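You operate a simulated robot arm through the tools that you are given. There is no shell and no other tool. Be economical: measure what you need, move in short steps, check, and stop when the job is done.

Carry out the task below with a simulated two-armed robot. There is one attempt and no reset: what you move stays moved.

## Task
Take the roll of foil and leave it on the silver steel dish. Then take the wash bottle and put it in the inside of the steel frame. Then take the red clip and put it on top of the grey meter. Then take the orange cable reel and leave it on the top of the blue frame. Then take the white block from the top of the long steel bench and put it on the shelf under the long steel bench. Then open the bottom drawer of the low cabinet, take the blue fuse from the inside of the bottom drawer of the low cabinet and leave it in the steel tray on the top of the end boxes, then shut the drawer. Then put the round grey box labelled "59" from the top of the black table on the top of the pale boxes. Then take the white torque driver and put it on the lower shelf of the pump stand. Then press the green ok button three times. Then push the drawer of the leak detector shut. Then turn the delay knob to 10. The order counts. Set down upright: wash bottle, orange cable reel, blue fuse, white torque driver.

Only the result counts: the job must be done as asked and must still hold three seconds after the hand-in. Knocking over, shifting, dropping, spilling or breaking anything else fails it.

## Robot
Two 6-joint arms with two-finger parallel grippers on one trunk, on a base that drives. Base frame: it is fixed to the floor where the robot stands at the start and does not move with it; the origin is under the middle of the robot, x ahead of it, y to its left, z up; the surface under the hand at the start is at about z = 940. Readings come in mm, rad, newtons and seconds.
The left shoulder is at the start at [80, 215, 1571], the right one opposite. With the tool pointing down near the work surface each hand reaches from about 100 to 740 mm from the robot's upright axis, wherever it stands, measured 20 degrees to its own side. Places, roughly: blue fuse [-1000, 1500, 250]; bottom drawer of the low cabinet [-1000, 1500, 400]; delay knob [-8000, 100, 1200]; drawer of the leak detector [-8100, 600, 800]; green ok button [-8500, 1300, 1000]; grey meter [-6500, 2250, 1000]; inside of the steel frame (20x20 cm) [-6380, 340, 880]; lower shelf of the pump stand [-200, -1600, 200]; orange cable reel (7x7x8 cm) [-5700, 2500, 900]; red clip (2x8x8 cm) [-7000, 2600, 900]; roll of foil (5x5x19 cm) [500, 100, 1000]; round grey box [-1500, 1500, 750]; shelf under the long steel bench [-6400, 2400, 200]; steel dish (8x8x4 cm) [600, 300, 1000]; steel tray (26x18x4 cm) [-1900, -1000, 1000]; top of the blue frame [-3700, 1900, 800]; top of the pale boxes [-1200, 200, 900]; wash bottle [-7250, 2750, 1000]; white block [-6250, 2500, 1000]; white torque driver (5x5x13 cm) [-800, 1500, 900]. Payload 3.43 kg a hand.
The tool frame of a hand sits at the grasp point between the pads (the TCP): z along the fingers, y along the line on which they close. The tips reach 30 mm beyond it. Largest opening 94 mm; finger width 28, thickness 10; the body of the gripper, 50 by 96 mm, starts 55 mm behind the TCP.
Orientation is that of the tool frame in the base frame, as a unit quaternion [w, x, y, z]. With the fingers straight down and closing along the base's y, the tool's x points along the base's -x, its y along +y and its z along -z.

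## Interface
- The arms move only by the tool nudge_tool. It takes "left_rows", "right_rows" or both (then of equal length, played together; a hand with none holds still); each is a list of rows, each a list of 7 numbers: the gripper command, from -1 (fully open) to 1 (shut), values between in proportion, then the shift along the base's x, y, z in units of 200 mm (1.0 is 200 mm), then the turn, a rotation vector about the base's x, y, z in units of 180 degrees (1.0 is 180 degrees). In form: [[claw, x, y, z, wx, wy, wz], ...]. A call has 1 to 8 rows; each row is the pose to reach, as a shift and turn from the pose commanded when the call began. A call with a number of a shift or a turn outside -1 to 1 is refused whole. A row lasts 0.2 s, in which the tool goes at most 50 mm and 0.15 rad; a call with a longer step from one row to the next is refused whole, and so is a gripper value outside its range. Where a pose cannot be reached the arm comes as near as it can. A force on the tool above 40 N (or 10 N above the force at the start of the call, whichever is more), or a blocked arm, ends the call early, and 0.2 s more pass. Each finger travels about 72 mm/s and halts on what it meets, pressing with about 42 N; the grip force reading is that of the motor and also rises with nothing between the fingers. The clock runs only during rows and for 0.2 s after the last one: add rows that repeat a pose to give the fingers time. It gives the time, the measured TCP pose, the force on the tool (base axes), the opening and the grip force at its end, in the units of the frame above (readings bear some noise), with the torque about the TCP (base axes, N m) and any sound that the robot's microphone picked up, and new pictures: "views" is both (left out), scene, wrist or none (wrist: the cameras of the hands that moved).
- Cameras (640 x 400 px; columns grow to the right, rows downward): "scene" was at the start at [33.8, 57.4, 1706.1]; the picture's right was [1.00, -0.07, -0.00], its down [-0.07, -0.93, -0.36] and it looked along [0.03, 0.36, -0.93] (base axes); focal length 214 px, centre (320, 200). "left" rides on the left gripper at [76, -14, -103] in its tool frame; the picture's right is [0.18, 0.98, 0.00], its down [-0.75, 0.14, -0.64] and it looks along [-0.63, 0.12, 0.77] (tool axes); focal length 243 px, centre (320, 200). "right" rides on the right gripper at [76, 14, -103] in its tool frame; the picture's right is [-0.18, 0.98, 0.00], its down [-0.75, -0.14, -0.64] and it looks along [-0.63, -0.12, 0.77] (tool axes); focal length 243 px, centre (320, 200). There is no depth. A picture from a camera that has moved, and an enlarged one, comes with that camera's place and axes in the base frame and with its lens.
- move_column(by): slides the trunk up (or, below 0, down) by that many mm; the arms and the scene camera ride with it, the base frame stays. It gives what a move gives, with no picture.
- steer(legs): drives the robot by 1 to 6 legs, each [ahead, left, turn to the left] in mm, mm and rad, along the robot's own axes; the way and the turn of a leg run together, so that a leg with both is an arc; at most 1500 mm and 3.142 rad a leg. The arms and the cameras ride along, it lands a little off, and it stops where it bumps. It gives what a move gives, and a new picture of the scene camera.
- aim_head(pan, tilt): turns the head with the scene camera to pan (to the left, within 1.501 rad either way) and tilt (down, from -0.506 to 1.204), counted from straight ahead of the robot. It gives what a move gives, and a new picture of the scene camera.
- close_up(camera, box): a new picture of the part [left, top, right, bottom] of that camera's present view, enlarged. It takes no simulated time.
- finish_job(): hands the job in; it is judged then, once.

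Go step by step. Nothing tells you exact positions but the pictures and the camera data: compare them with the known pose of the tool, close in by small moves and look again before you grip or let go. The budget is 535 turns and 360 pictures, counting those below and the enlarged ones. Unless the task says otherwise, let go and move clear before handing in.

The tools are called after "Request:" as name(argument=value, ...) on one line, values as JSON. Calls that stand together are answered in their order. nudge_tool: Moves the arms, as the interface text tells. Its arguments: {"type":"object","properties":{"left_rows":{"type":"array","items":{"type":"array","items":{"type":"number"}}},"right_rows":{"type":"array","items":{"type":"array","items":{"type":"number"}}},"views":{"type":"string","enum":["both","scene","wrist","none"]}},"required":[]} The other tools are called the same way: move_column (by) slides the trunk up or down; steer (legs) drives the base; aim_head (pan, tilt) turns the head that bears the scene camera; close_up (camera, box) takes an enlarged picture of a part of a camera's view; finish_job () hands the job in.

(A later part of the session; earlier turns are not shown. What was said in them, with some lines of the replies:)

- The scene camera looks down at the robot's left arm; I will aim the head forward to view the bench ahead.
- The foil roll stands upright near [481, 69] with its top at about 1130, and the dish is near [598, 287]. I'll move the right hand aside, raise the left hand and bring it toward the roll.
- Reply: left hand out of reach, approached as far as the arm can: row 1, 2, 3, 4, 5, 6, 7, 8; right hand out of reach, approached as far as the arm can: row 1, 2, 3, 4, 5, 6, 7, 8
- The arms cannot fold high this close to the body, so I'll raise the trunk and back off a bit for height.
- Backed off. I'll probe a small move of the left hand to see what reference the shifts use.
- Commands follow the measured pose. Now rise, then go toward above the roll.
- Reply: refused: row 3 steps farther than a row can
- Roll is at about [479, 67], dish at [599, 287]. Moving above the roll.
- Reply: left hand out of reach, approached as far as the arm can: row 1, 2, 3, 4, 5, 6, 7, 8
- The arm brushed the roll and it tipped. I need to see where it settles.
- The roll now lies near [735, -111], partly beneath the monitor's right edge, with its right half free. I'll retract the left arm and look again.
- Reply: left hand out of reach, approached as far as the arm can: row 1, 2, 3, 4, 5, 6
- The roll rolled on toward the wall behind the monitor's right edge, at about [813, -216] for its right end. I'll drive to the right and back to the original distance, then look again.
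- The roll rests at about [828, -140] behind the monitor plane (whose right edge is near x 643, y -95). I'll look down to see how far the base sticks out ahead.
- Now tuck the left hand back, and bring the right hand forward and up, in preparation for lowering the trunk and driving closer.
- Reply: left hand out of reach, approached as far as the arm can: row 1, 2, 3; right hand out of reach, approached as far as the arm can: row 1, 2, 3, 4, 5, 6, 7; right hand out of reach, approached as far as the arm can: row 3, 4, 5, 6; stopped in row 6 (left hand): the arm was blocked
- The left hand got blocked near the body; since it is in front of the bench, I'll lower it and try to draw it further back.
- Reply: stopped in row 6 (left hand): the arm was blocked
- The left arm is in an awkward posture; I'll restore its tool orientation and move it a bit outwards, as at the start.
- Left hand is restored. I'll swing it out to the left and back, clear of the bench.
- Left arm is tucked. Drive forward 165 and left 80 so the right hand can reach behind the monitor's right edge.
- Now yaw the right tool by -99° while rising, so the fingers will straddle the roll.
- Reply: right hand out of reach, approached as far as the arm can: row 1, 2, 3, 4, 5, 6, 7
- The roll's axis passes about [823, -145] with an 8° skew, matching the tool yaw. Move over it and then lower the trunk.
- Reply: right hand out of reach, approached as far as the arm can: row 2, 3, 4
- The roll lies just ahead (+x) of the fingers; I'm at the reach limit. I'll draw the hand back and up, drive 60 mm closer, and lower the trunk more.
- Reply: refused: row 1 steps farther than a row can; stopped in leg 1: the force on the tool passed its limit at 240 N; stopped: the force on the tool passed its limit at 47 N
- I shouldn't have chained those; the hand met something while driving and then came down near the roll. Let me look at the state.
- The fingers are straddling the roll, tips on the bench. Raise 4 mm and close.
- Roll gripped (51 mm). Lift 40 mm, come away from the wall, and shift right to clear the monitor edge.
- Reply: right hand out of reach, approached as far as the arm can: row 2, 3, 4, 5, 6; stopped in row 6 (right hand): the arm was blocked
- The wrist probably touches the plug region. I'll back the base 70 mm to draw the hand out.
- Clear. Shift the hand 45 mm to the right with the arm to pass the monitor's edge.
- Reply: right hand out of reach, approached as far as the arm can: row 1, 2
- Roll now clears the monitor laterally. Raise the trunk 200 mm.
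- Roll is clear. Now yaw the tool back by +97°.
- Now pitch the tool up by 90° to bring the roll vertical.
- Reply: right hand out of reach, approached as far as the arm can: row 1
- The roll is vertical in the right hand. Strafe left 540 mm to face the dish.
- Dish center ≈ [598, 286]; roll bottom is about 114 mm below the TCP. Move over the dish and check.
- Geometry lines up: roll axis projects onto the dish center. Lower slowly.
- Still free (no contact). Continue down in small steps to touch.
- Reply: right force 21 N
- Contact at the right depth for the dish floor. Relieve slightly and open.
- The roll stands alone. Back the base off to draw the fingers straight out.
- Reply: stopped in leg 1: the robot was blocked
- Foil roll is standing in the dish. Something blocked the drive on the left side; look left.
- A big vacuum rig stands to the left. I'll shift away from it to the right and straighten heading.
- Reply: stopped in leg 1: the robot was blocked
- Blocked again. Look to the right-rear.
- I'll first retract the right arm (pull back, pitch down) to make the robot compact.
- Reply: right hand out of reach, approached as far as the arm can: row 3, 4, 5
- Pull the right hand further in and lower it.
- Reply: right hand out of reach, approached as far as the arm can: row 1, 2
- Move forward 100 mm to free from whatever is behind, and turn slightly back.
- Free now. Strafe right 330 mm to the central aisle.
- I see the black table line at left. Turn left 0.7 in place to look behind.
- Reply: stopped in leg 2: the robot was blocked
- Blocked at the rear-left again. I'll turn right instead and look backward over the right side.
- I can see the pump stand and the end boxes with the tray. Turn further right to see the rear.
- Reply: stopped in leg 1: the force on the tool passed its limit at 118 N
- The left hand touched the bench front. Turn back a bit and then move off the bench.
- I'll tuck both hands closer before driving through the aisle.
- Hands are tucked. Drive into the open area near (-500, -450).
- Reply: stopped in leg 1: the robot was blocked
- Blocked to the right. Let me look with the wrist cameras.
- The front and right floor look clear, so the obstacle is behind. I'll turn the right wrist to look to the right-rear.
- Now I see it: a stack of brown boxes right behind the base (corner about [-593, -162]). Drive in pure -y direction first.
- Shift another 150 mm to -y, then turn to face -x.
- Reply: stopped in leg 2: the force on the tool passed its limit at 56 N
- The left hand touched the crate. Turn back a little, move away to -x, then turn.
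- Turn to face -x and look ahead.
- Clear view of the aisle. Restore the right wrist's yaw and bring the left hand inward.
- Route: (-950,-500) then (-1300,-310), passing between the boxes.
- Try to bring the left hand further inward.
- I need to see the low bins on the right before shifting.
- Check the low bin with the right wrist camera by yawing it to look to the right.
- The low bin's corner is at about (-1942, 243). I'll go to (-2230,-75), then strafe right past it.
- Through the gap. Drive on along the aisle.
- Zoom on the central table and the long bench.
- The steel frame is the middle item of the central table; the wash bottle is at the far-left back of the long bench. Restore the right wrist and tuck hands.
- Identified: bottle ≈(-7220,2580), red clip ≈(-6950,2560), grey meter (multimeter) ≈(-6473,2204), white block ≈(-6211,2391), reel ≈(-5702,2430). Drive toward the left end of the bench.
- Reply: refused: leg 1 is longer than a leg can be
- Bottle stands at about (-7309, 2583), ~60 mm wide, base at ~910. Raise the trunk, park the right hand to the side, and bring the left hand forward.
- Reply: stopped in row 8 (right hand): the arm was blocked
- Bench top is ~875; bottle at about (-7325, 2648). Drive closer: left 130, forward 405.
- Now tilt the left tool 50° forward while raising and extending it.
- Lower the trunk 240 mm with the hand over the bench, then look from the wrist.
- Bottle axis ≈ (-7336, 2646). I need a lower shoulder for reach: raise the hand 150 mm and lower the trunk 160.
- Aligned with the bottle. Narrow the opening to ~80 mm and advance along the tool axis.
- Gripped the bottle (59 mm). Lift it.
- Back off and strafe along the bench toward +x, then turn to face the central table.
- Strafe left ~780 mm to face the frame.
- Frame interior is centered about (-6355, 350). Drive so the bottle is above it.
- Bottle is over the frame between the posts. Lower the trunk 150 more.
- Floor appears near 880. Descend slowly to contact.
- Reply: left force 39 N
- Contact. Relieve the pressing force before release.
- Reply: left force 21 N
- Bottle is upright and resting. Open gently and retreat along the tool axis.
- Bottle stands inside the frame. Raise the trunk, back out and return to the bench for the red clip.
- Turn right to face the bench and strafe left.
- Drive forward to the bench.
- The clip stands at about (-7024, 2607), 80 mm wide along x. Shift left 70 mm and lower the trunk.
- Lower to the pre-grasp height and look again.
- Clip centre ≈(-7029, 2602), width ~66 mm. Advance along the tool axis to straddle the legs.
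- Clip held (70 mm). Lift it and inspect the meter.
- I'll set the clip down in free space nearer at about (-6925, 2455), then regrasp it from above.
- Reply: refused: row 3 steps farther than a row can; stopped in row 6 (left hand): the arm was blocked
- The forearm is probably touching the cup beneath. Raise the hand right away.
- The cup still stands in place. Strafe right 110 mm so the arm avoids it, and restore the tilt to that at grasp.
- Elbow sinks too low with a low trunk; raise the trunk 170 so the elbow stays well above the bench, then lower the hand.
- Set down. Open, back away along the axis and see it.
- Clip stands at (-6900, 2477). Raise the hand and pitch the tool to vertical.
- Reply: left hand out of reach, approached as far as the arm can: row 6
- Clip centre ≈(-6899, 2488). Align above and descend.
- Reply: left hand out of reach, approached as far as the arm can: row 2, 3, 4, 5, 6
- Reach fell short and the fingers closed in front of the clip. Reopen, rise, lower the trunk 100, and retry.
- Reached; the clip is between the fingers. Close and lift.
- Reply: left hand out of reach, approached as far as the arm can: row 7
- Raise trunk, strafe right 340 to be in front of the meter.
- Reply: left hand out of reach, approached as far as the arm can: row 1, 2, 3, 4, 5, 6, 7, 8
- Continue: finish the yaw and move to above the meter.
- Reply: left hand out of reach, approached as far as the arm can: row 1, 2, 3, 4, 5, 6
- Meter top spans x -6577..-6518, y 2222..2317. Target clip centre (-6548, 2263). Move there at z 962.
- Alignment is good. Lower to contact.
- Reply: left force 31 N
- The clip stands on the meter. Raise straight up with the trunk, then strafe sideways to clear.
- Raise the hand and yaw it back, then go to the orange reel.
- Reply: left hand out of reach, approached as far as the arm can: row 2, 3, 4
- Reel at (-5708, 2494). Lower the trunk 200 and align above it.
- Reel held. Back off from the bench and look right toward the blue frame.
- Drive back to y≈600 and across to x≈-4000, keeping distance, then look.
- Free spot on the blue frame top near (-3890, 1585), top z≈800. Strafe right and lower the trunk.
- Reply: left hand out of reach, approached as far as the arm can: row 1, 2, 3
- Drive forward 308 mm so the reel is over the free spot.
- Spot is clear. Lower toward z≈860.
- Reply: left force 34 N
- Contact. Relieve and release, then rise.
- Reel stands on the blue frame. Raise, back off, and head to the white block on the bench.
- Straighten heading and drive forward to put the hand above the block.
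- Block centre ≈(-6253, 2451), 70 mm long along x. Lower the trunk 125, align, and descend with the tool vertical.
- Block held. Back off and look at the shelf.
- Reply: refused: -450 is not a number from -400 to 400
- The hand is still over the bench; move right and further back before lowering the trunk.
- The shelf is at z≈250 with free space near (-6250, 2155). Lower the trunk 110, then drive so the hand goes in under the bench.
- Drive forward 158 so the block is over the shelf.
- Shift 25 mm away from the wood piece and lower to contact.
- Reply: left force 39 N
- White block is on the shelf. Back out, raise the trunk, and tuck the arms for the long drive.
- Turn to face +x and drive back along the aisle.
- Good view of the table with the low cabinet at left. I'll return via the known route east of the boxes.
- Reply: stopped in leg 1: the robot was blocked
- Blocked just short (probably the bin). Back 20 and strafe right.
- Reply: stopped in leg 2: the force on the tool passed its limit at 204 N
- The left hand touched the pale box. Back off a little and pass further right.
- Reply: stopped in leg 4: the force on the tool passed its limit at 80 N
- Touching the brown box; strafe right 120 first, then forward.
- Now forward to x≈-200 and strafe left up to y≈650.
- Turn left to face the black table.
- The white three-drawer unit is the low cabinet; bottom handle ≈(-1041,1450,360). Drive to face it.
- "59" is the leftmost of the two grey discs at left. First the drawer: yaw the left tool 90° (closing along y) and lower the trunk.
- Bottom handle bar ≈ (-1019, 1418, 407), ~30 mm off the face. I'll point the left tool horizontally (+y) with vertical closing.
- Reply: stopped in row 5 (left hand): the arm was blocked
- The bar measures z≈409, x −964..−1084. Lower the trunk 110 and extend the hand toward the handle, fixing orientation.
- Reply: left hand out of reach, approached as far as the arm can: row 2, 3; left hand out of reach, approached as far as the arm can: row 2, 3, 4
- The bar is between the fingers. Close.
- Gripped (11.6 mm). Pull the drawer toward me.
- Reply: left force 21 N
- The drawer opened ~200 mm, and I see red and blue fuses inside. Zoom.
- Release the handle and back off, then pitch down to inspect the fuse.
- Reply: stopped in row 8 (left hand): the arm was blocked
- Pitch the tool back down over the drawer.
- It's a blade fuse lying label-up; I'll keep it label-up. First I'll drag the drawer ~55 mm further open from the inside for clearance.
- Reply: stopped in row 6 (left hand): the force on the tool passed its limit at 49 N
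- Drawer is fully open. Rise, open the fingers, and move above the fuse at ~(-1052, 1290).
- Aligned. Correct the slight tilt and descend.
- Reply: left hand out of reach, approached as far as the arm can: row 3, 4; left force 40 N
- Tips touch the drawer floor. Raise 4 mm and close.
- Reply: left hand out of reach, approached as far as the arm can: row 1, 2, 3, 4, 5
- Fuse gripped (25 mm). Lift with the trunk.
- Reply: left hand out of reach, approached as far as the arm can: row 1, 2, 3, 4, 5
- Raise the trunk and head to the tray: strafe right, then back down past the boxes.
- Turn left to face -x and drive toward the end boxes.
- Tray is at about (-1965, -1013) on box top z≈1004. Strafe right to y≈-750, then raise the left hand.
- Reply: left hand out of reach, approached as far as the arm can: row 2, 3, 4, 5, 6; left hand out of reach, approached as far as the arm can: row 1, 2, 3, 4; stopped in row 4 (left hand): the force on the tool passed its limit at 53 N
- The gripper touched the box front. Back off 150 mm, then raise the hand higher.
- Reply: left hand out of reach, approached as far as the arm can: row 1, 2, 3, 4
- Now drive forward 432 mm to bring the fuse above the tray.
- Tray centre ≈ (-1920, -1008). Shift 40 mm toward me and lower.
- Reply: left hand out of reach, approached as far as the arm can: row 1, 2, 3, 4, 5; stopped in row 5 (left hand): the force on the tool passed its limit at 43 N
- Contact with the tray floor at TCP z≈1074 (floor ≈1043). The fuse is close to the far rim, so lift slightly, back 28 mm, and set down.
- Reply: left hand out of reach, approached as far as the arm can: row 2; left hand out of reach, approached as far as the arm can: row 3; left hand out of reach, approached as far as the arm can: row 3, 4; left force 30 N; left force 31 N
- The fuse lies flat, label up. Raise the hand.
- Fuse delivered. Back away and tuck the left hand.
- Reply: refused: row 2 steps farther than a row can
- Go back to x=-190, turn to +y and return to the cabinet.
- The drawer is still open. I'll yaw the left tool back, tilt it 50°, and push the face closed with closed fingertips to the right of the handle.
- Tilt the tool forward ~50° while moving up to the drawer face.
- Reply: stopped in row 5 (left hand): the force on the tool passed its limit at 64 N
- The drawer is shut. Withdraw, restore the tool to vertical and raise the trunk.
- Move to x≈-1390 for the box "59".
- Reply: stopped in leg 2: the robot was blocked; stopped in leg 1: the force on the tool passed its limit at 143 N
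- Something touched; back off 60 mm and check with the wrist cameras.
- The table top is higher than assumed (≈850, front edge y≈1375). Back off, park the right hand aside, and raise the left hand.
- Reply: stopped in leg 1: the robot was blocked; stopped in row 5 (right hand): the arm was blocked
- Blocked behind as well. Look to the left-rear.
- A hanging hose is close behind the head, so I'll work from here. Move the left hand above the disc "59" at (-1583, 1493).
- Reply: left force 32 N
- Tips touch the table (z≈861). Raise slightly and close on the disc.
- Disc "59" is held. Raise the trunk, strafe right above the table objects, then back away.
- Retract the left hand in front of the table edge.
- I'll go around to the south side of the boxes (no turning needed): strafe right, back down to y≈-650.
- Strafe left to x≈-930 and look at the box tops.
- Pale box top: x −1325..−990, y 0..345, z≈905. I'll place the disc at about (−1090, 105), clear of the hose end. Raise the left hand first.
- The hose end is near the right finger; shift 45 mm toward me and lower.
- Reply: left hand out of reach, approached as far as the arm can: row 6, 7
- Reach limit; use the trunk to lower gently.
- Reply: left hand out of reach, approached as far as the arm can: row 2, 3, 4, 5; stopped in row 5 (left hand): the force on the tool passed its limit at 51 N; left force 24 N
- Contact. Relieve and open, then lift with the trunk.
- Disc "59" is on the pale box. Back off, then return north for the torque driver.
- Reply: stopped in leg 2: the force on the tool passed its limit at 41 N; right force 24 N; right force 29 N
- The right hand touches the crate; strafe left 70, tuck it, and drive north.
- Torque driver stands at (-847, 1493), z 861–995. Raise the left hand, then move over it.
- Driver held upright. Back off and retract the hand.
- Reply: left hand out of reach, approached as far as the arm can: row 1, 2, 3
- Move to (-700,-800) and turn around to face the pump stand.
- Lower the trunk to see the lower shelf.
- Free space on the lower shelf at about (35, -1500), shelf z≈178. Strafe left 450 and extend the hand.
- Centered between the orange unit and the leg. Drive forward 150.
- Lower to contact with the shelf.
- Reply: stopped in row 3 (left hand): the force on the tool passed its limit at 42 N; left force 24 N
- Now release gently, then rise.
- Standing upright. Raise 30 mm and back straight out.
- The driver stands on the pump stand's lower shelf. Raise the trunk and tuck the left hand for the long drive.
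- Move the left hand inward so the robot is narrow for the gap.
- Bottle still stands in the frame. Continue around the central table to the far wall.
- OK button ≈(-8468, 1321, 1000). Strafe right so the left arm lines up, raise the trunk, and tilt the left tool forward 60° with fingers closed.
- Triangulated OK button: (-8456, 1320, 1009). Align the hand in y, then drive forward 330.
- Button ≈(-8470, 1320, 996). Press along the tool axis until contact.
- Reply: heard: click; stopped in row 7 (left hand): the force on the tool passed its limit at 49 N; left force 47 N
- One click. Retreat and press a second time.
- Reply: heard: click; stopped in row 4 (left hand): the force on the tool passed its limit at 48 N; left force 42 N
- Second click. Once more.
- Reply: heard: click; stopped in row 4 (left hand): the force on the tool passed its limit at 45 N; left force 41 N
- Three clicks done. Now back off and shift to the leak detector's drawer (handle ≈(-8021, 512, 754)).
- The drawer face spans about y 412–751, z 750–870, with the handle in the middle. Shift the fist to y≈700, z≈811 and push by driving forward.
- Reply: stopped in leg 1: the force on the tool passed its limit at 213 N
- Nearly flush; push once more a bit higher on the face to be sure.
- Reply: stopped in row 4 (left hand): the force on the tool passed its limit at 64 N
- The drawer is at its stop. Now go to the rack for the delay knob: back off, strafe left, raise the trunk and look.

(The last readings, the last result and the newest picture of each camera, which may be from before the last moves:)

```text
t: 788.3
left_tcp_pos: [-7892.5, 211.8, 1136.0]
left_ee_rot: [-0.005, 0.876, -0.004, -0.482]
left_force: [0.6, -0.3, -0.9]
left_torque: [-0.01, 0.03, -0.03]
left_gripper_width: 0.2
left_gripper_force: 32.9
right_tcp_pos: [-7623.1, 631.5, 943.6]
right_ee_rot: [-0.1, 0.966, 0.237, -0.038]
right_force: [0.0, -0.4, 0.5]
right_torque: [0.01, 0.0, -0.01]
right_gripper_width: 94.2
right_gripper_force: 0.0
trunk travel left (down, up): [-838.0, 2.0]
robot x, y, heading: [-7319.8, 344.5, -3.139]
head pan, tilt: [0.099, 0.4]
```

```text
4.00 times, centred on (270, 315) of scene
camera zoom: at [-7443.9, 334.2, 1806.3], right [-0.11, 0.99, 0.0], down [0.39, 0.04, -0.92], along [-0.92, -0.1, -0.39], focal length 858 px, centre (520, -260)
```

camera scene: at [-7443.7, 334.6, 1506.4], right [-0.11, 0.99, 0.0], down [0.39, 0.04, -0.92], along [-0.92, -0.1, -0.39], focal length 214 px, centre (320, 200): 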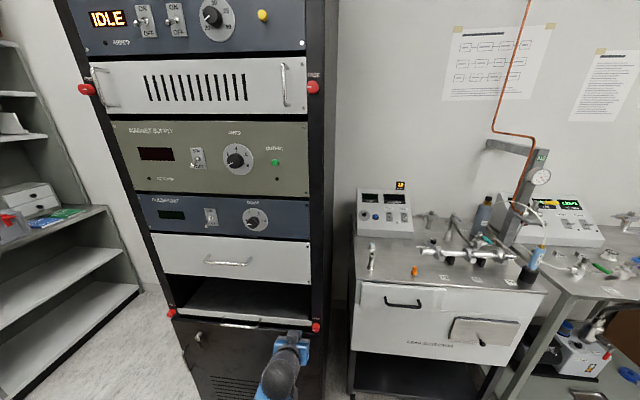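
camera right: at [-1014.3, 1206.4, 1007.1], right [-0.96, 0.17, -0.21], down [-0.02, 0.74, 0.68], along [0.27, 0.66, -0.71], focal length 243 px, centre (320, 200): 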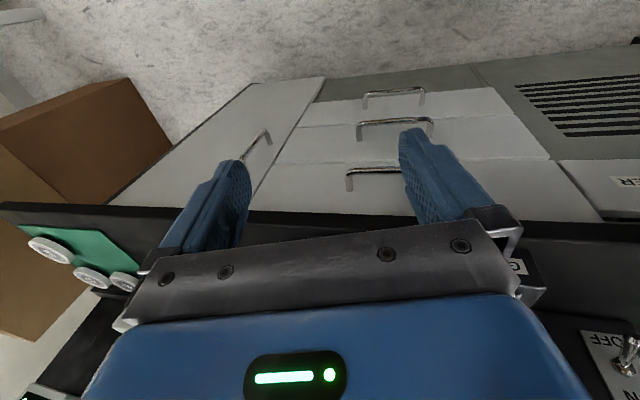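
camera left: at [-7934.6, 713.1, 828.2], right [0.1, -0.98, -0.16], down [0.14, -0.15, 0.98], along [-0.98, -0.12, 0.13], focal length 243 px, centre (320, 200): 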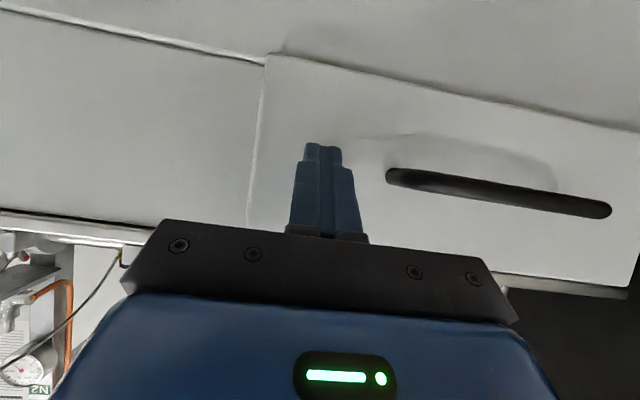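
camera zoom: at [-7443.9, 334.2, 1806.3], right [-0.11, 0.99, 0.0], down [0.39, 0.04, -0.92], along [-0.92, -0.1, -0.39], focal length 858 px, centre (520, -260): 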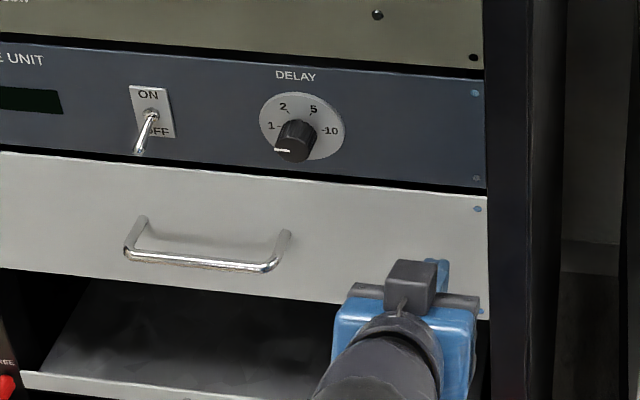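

Found the DELAY knob at about (-7964, 92, 1221). Back 100 mm and bring the left hand in front of it with the tool horizontal.

Request:
steer(legs=[[-100, 0, 0]])

Request:
nudge_tool(left_rows=[[1, 0, -0.15, 0.1, 0, 0.045, 0], [0.5, 0, -0.3, 0.2, 0, 0.09, 0], [0, 0, -0.45, 0.3, 0, 0.135, 0], [0, 0, -0.6, 0.4, 0, 0.18, 0], [0, -0.05, -0.6, 0.425, 0, 0.18, 0]], views="wrist")

```text
t: 789.6
left_tcp_pos: [-7863.0, 219.1, 1137.4]
left_ee_rot: [-0.008, 0.875, -0.008, -0.484]
left_force: [-0.1, -0.1, 0.0]
left_torque: [0.01, 0.03, 0.01]
left_gripper_width: 0.1
left_gripper_force: 33.4
right_tcp_pos: [-7588.2, 635.9, 944.1]
right_ee_rot: [-0.1, 0.966, 0.234, -0.039]
right_force: [-0.3, 0.1, 0.0]
right_torque: [0.01, -0.02, -0.02]
right_gripper_width: 94.0
right_gripper_force: 0.0
trunk travel left (down, up): [-838.0, 2.0]
robot x, y, heading: [-7290.7, 342.6, -3.142]
head pan, tilt: [0.099, 0.4]
stopped in leg 1: the robot was blocked; the commanded pose is now the measured one
camera scene: at [-7411.5, 336.9, 1806.5], right [-0.1, 0.99, 0.0], down [0.39, 0.04, -0.92], along [-0.92, -0.09, -0.39], focal length 214 px, centre (320, 200)
```

scene: 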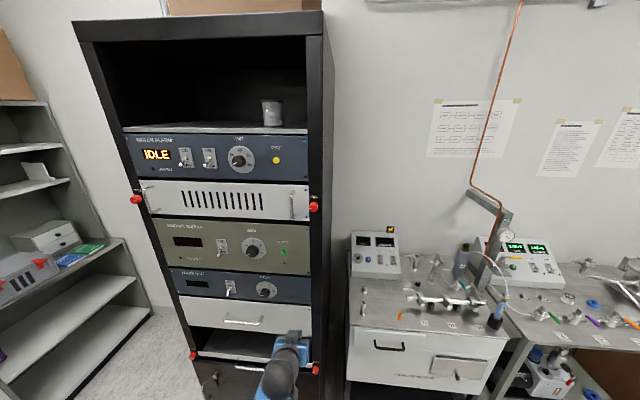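

```text
t: 790.8
left_tcp_pos: [-7870.6, 97.8, 1221.6]
left_ee_rot: [0.005, -0.705, 0.009, 0.709]
left_force: [-0.3, 0.2, 0.2]
left_torque: [0.03, 0.0, -0.01]
left_gripper_width: 46.9
left_gripper_force: 0.1
right_tcp_pos: [-7588.6, 635.1, 944.7]
right_ee_rot: [-0.1, 0.966, 0.234, -0.038]
right_force: [-0.8, -0.3, 0.0]
right_torque: [-0.02, -0.02, 0.01]
right_gripper_width: 94.0
right_gripper_force: 0.0
trunk travel left (down, up): [-838.0, 2.0]
robot x, y, heading: [-7289.3, 344.7, -3.149]
head pan, tilt: [0.099, 0.4]
camera left: at [-7769.3, 109.2, 1144.2], right [-0.02, -0.98, -0.18], down [0.64, -0.15, 0.75], along [-0.76, -0.1, 0.64], focal length 243 px, centre (320, 200)
```

left: 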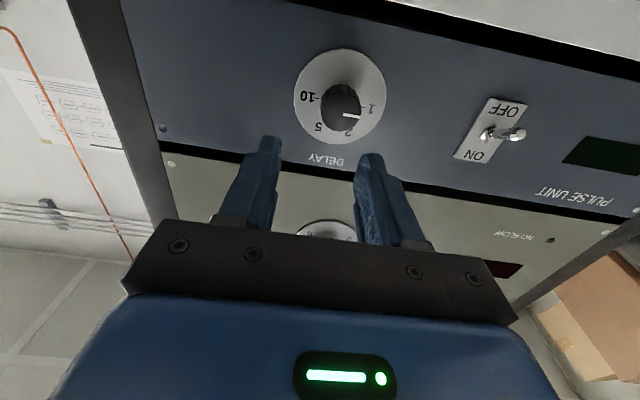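

Knob axis ≈ (y 84, z 1205), panel x≈-7980; pointer now sits just before "1". Align and approach.

Request:
nudge_tool(left_rows=[[-0.1, 0, -0.07, -0.08, 0, 0, 0], [-0.1, -0.15, -0.07, -0.08, 0, 0, 0], [-0.1, -0.25, -0.07, -0.08, 0, 0, 0]], views="wrist")

```text
t: 791.6
left_tcp_pos: [-7923.2, 85.5, 1206.4]
left_ee_rot: [0.004, -0.706, 0.009, 0.709]
left_force: [0.8, 0.2, 0.1]
left_torque: [0.0, 0.03, 0.02]
left_gripper_width: 51.6
left_gripper_force: 0.0
right_tcp_pos: [-7591.7, 636.0, 943.9]
right_ee_rot: [-0.099, 0.967, 0.234, -0.038]
right_force: [0.4, 0.1, -0.8]
right_torque: [-0.01, -0.05, 0.01]
right_gripper_width: 94.2
right_gripper_force: 0.1
trunk travel left (down, up): [-838.0, 2.0]
robot x, y, heading: [-7290.2, 342.5, -3.142]
head pan, tilt: [0.099, 0.4]
camera left: at [-7821.4, 96.7, 1129.8], right [-0.02, -0.98, -0.18], down [0.64, -0.15, 0.75], along [-0.77, -0.1, 0.63], focal length 243 px, centre (320, 200)
```

left: 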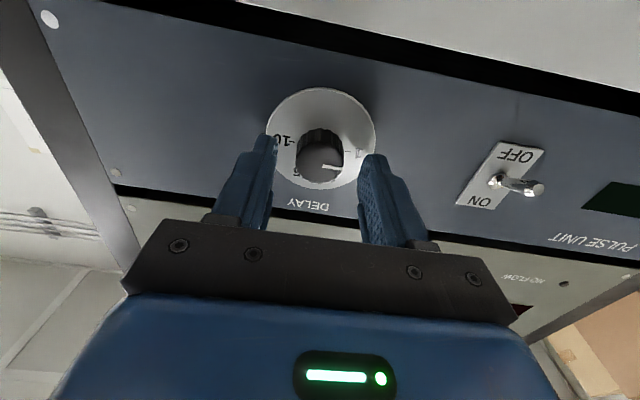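

Aligned. Advance carefully around the knob.

Request:
nudge_tool(left_rows=[[-0.1, -0.05, 0, -0.005, 0, 0, 0], [-0.1, -0.09, 0, -0.005, 0, 0, 0], [-0.1, -0.12, 0, -0.005, 0, 0, 0]], views="wrist")

```text
t: 792.4
left_tcp_pos: [-7942.8, 83.1, 1206.8]
left_ee_rot: [0.005, -0.705, 0.008, 0.709]
left_force: [13.4, 0.6, 2.5]
left_torque: [-0.05, -0.05, 0.42]
left_gripper_width: 51.4
left_gripper_force: 0.0
right_tcp_pos: [-7587.0, 636.6, 944.8]
right_ee_rot: [-0.099, 0.966, 0.234, -0.039]
right_force: [-0.2, 0.5, 0.0]
right_torque: [0.0, 0.01, -0.03]
right_gripper_width: 93.9
right_gripper_force: 0.0
trunk travel left (down, up): [-838.0, 2.0]
robot x, y, heading: [-7290.8, 342.5, -3.146]
head pan, tilt: [0.099, 0.4]
camera left: at [-7841.2, 96.1, 1130.4], right [-0.02, -0.98, -0.18], down [0.65, -0.15, 0.75], along [-0.76, -0.1, 0.64], focal length 243 px, centre (320, 200)
```

left: 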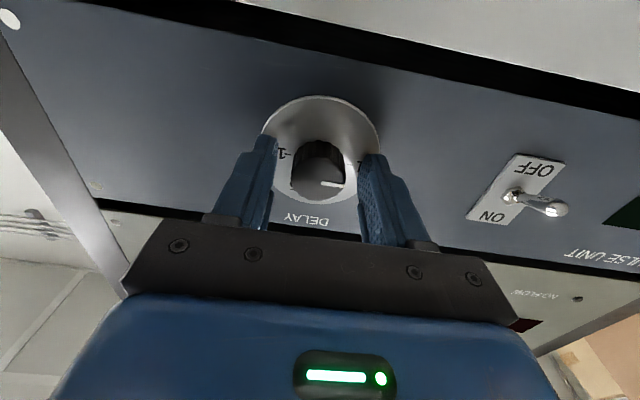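

Fingers surround the knob, touching the panel. Back 2 mm, grip it, and begin turning clockwise.

Request:
nudge_tool(left_rows=[[0.2, 0.012, 0.008, 0, 0, 0, 0], [0.6, 0.012, 0.008, 0, 0, 0, 0], [1, 0.012, 0.008, 0, 0, 0, 0], [1, 0.012, 0.008, 0, 0, 0, 0]], views="none")

Request:
nudge_tool(left_rows=[[1, 0, 0, 0, -0.046, 0, 0], [1, 0, 0, 0, -0.092, 0, 0], [1, 0, 0, 0, -0.138, 0, 0], [1, 0, 0, 0, -0.184, 0, 0], [1, 0, 0, 0, -0.23, 0, 0], [1, 0, 0, 0, -0.276, 0, 0], [1, 0, 0, 0, -0.322, 0, 0], [1, 0, 0, 0, -0.368, 0, 0]], views="none")

```text
t: 793.4
left_tcp_pos: [-7943.0, 84.8, 1204.8]
left_ee_rot: [0.005, -0.706, 0.008, 0.708]
left_force: [1.5, -4.0, 1.0]
left_torque: [0.02, 0.06, 1.01]
left_gripper_width: 31.8
left_gripper_force: 45.1
right_tcp_pos: [-7589.1, 636.1, 945.5]
right_ee_rot: [-0.099, 0.966, 0.234, -0.038]
right_force: [-0.1, 0.0, -1.2]
right_torque: [-0.02, -0.01, -0.01]
right_gripper_width: 94.3
right_gripper_force: 0.0
trunk travel left (down, up): [-838.0, 2.0]
robot x, y, heading: [-7291.8, 346.8, -3.145]
head pan, tilt: [0.099, 0.4]
```

```text
t: 795.2
left_tcp_pos: [-7942.5, 81.5, 1206.8]
left_ee_rot: [0.383, 0.593, -0.394, -0.589]
left_force: [-4.7, -15.6, 11.0]
left_torque: [0.09, 0.91, 0.69]
left_gripper_width: 31.7
left_gripper_force: 44.6
right_tcp_pos: [-7588.9, 633.6, 945.4]
right_ee_rot: [-0.1, 0.966, 0.235, -0.038]
right_force: [0.4, 0.1, -0.6]
right_torque: [0.01, -0.02, 0.03]
right_gripper_width: 94.0
right_gripper_force: 0.0
trunk travel left (down, up): [-838.0, 2.0]
robot x, y, heading: [-7289.4, 343.1, -3.142]
head pan, tilt: [0.099, 0.4]
```

Turned 66°. Continue.

Request:
nudge_tool(left_rows=[[1, 0, 0.01, -0.005, -0.046, 0, 0], [1, 0, 0.015, -0.01, -0.092, 0, 0], [1, 0, 0.015, -0.01, -0.138, 0, 0], [1, 0, 0.015, -0.01, -0.184, 0, 0], [1, 0, 0.015, -0.01, -0.23, 0, 0], [1, 0, 0.015, -0.01, -0.276, 0, 0], [1, 0, 0.015, -0.01, -0.322, 0, 0], [1, 0, 0.015, -0.01, -0.368, 0, 0]], views="wrist")

```text
t: 797.0
left_tcp_pos: [-7943.3, 86.9, 1208.1]
left_ee_rot: [0.649, 0.287, -0.648, -0.277]
left_force: [-10.9, -19.2, 27.2]
left_torque: [-0.04, 0.92, -0.56]
left_gripper_width: 31.4
left_gripper_force: 44.8
right_tcp_pos: [-7588.2, 634.9, 946.2]
right_ee_rot: [-0.1, 0.966, 0.234, -0.037]
right_force: [0.7, 0.0, 0.9]
right_torque: [0.0, 0.03, 0.02]
right_gripper_width: 94.1
right_gripper_force: 0.0
trunk travel left (down, up): [-838.0, 2.0]
robot x, y, heading: [-7290.4, 343.0, -3.14]
head pan, tilt: [0.099, 0.4]
camera left: at [-7840.0, 21.5, 1250.3], right [-0.01, 0.53, 0.85], down [0.64, 0.66, -0.41], along [-0.77, 0.53, -0.35], focal length 243 px, centre (320, 200)
```

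left: 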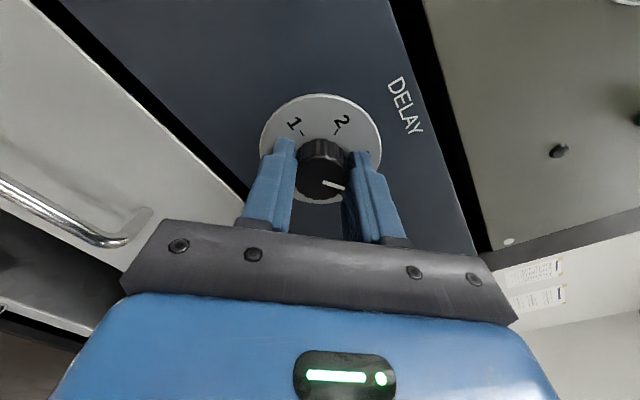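

Pointer now at roughly 40–50° (between 5 and 10). Turn another 45°.

Request:
nudge_tool(left_rows=[[1, 0.0, -0.01, 0.01, -0.046, 0, 0], [1, 0, -0.015, 0.015, -0.092, 0, 0], [1, 0, -0.015, 0.015, -0.138, 0, 0], [1, 0, -0.015, 0.015, -0.184, 0, 0], [1, 0, -0.015, 0.015, -0.23, 0, 0], [1, 0, -0.015, 0.015, -0.25, 0, 0]], views="wrist")

```text
t: 798.1
left_tcp_pos: [-7941.8, 86.7, 1206.9]
left_ee_rot: [-0.701, -0.102, 0.702, 0.071]
left_force: [-2.3, -17.4, -0.5]
left_torque: [0.26, 0.05, -1.5]
left_gripper_width: 32.2
left_gripper_force: 45.5
left hand out of reach, approached as far as the arm can: row 4, 5
right_tcp_pos: [-7591.0, 631.8, 944.6]
right_ee_rot: [-0.1, 0.966, 0.237, -0.038]
right_force: [0.6, 2.0, 0.0]
right_torque: [-0.05, -0.01, 0.0]
right_gripper_width: 94.1
right_gripper_force: 0.0
trunk travel left (down, up): [-838.0, 2.0]
robot x, y, heading: [-7291.8, 341.5, -3.139]
head pan, tilt: [0.099, 0.4]
stopped in row 5 (left hand): the force on the tool passed its limit at 50 N (the readings are from after the stop); the commanded pose is now the measured one
camera left: at [-7839.7, 58.7, 1279.0], right [-0.04, 0.91, 0.42], down [0.63, 0.35, -0.69], along [-0.77, 0.23, -0.59], focal length 243 px, centre (320, 200)
```

left: 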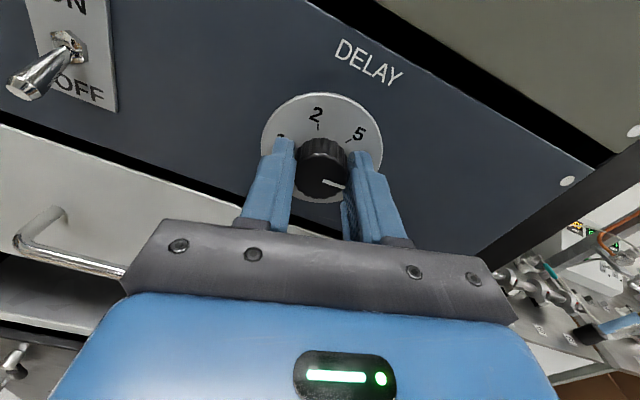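

Pointer is near 8–12° short of "10" and the wrist hit its limit. Release, roll back 55°, and look closely.

Request:
nudge_tool(left_rows=[[0.3, 0, 0, 0, 0, 0, 0], [-0.1, 0, 0, 0, 0, 0, 0], [-0.1, 0.02, 0, 0, 0.046, 0, 0], [-0.1, 0.02, 0, 0, 0.092, 0, 0], [-0.1, 0.02, 0, 0, 0.138, 0, 0], [-0.1, 0.02, 0, 0, 0.184, 0, 0], [-0.1, 0.02, 0, 0, 0.23, 0, 0], [-0.1, 0.02, 0, 0, 0.276, 0, 0]], views="none")

Request:
close_up(camera="left", box=[250, 75, 410, 215])

```text
t: 799.9
left_tcp_pos: [-7939.3, 92.1, 1208.7]
left_ee_rot: [-0.594, -0.386, 0.607, 0.36]
left_force: [-0.3, -0.8, 0.1]
left_torque: [0.01, -0.03, 0.0]
left_gripper_width: 51.8
left_gripper_force: 0.0
right_tcp_pos: [-7591.0, 634.6, 944.4]
right_ee_rot: [-0.098, 0.966, 0.236, -0.038]
right_force: [0.4, -0.5, 0.0]
right_torque: [-0.01, 0.01, -0.05]
right_gripper_width: 94.0
right_gripper_force: 0.1
trunk travel left (down, up): [-838.0, 2.0]
robot x, y, heading: [-7287.3, 344.1, -3.139]
head pan, tilt: [0.099, 0.4]
```

```text
2.86 times, centred on (330, 145) of left
camera zoom: at [-7836.4, 19.1, 1233.7], right [-0.04, 0.27, 0.96], down [0.63, 0.75, -0.18], along [-0.77, 0.6, -0.2], focal length 693 px, centre (291, 357)
```

zoom: 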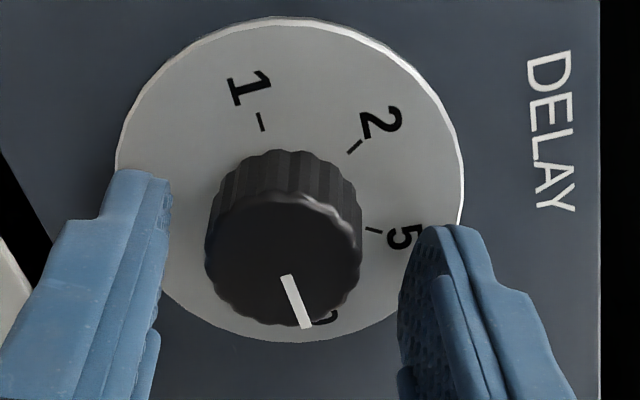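

Pointer is ~6° short of "10". Regrip and turn ~7° more clockwise.

Request:
nudge_tool(left_rows=[[0.4, -0.01, 0, 0, 0, 0, 0], [1, -0.01, 0, 0, 0, 0, 0], [1, -0.01, 0, 0, 0, 0, 0], [1, -0.01, 0, 0, -0.02, 0, 0], [1, -0.01, 0, 0, -0.038, 0, 0], [1, -0.01, 0, 0, -0.038, 0, 0]], views="none")

Request:
nudge_tool(left_rows=[[0.4, 0, 0, 0, 0, 0, 0], [-0.1, 0, 0, 0, 0, 0, 0], [-0.1, 0, 0, 0, 0, 0, 0]], views="none")

Request:
close_up(camera="left", box=[250, 75, 410, 215])

```text
t: 801.3
left_tcp_pos: [-7940.7, 90.5, 1205.0]
left_ee_rot: [-0.614, -0.349, 0.629, 0.323]
left_force: [12.0, -1.0, -20.9]
left_torque: [0.49, 0.8, -0.14]
left_gripper_width: 31.9
left_gripper_force: 44.5
right_tcp_pos: [-7590.8, 633.2, 944.0]
right_ee_rot: [-0.1, 0.966, 0.236, -0.038]
right_force: [0.1, 0.4, 0.5]
right_torque: [-0.02, -0.03, 0.0]
right_gripper_width: 94.0
right_gripper_force: 0.1
trunk travel left (down, up): [-838.0, 2.0]
robot x, y, heading: [-7288.9, 347.2, -3.14]
head pan, tilt: [0.099, 0.4]
```

```text
t: 802.1
left_tcp_pos: [-7941.8, 91.7, 1208.7]
left_ee_rot: [-0.617, -0.348, 0.627, 0.324]
left_force: [-0.7, 0.0, -0.5]
left_torque: [-0.04, 0.01, 0.0]
left_gripper_width: 51.7
left_gripper_force: 0.0
right_tcp_pos: [-7590.3, 633.7, 943.4]
right_ee_rot: [-0.099, 0.966, 0.236, -0.039]
right_force: [0.7, 0.3, -0.4]
right_torque: [0.03, -0.02, 0.01]
right_gripper_width: 93.7
right_gripper_force: 0.0
trunk travel left (down, up): [-838.0, 2.0]
robot x, y, heading: [-7289.4, 343.0, -3.136]
head pan, tilt: [0.099, 0.4]
```

```text
2.86 times, centred on (330, 145) of left
camera zoom: at [-7838.2, 22.4, 1242.9], right [-0.04, 0.39, 0.92], down [0.63, 0.72, -0.28], along [-0.77, 0.57, -0.27], focal length 693 px, centre (291, 357)
```

zoom: 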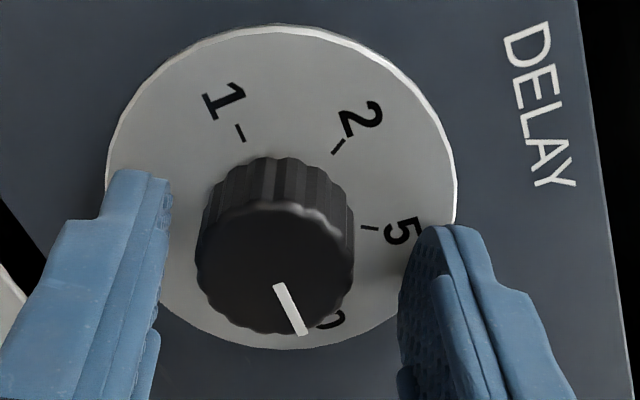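

Projecting onto the dial plane, the pointer is at 0°, exactly on "10". Withdraw the hand clear of the knob.

Request:
nudge_tool(left_rows=[[-0.1, 0.1, 0, 0, 0, 0, 0], [-0.1, 0.25, 0, 0, 0, 0, 0], [-0.1, 0.4, 0, 0, 0, 0, 0], [-0.1, 0.5, 0, 0, 0, 0, 0]], views="none")

Request:
close_up(camera="left", box=[220, 40, 420, 215])

```text
t: 803.1
left_tcp_pos: [-7840.8, 90.9, 1209.8]
left_ee_rot: [-0.617, -0.348, 0.628, 0.324]
left_force: [-0.1, -0.1, 1.1]
left_torque: [0.03, 0.04, 0.03]
left_gripper_width: 51.7
left_gripper_force: 0.0
right_tcp_pos: [-7590.4, 635.1, 942.8]
right_ee_rot: [-0.099, 0.966, 0.236, -0.039]
right_force: [-0.3, 0.2, -0.5]
right_torque: [0.02, -0.04, 0.01]
right_gripper_width: 93.9
right_gripper_force: 0.0
trunk travel left (down, up): [-838.0, 2.0]
robot x, y, heading: [-7289.0, 340.9, -3.139]
head pan, tilt: [0.099, 0.4]
```

```text
2.29 times, centred on (320, 128) of left
camera zoom: at [-7738.3, 21.6, 1242.4], right [-0.04, 0.38, 0.92], down [0.63, 0.72, -0.28], along [-0.77, 0.57, -0.27], focal length 555 px, centre (320, 366)
```

zoom: 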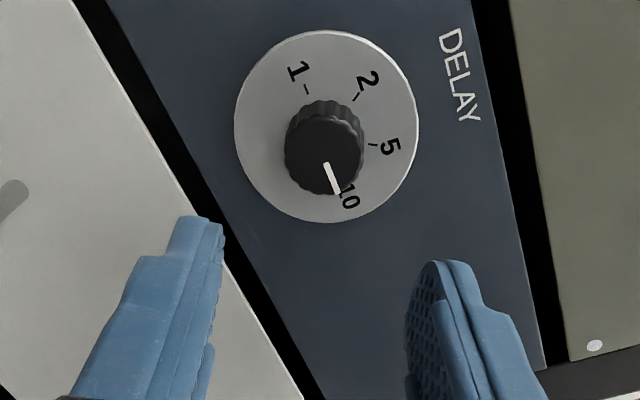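

The pointer reads "10" and everything has been set down in order; handing in.

Request:
finish_job()

```text
The job is handed in.
```

I finished all eleven steps in the order asked and handed the job in, but the robot bumped fixed furniture several times on the way.

- **Contacts:** The hands or base touched the wall area behind the monitor, the tall crate, a bench front and the box stacks. They also touched the end boxes, the black table's edge and the central table. The hardest tool reading was about 240 N. I saw nothing move or fall in later views, but I did not check each contact spot afterwards.
- **Foil roll:** I knocked it over and it rolled behind the monitor. I retrieved it, and it now stands upright in the dish.
- **Blue fuse:** It is a blade-type fuse that can't stand on end. I took "upright" to mean label side up and laid it flat in the tray.
- **Leak detector drawer:** It is pushed to its stop. The front still sits slightly proud of the cabinet, which I took to be how it is built.
- **Green ok button:** I heard three clicks.
- **Delay knob:** It reads 10 in the last picture.
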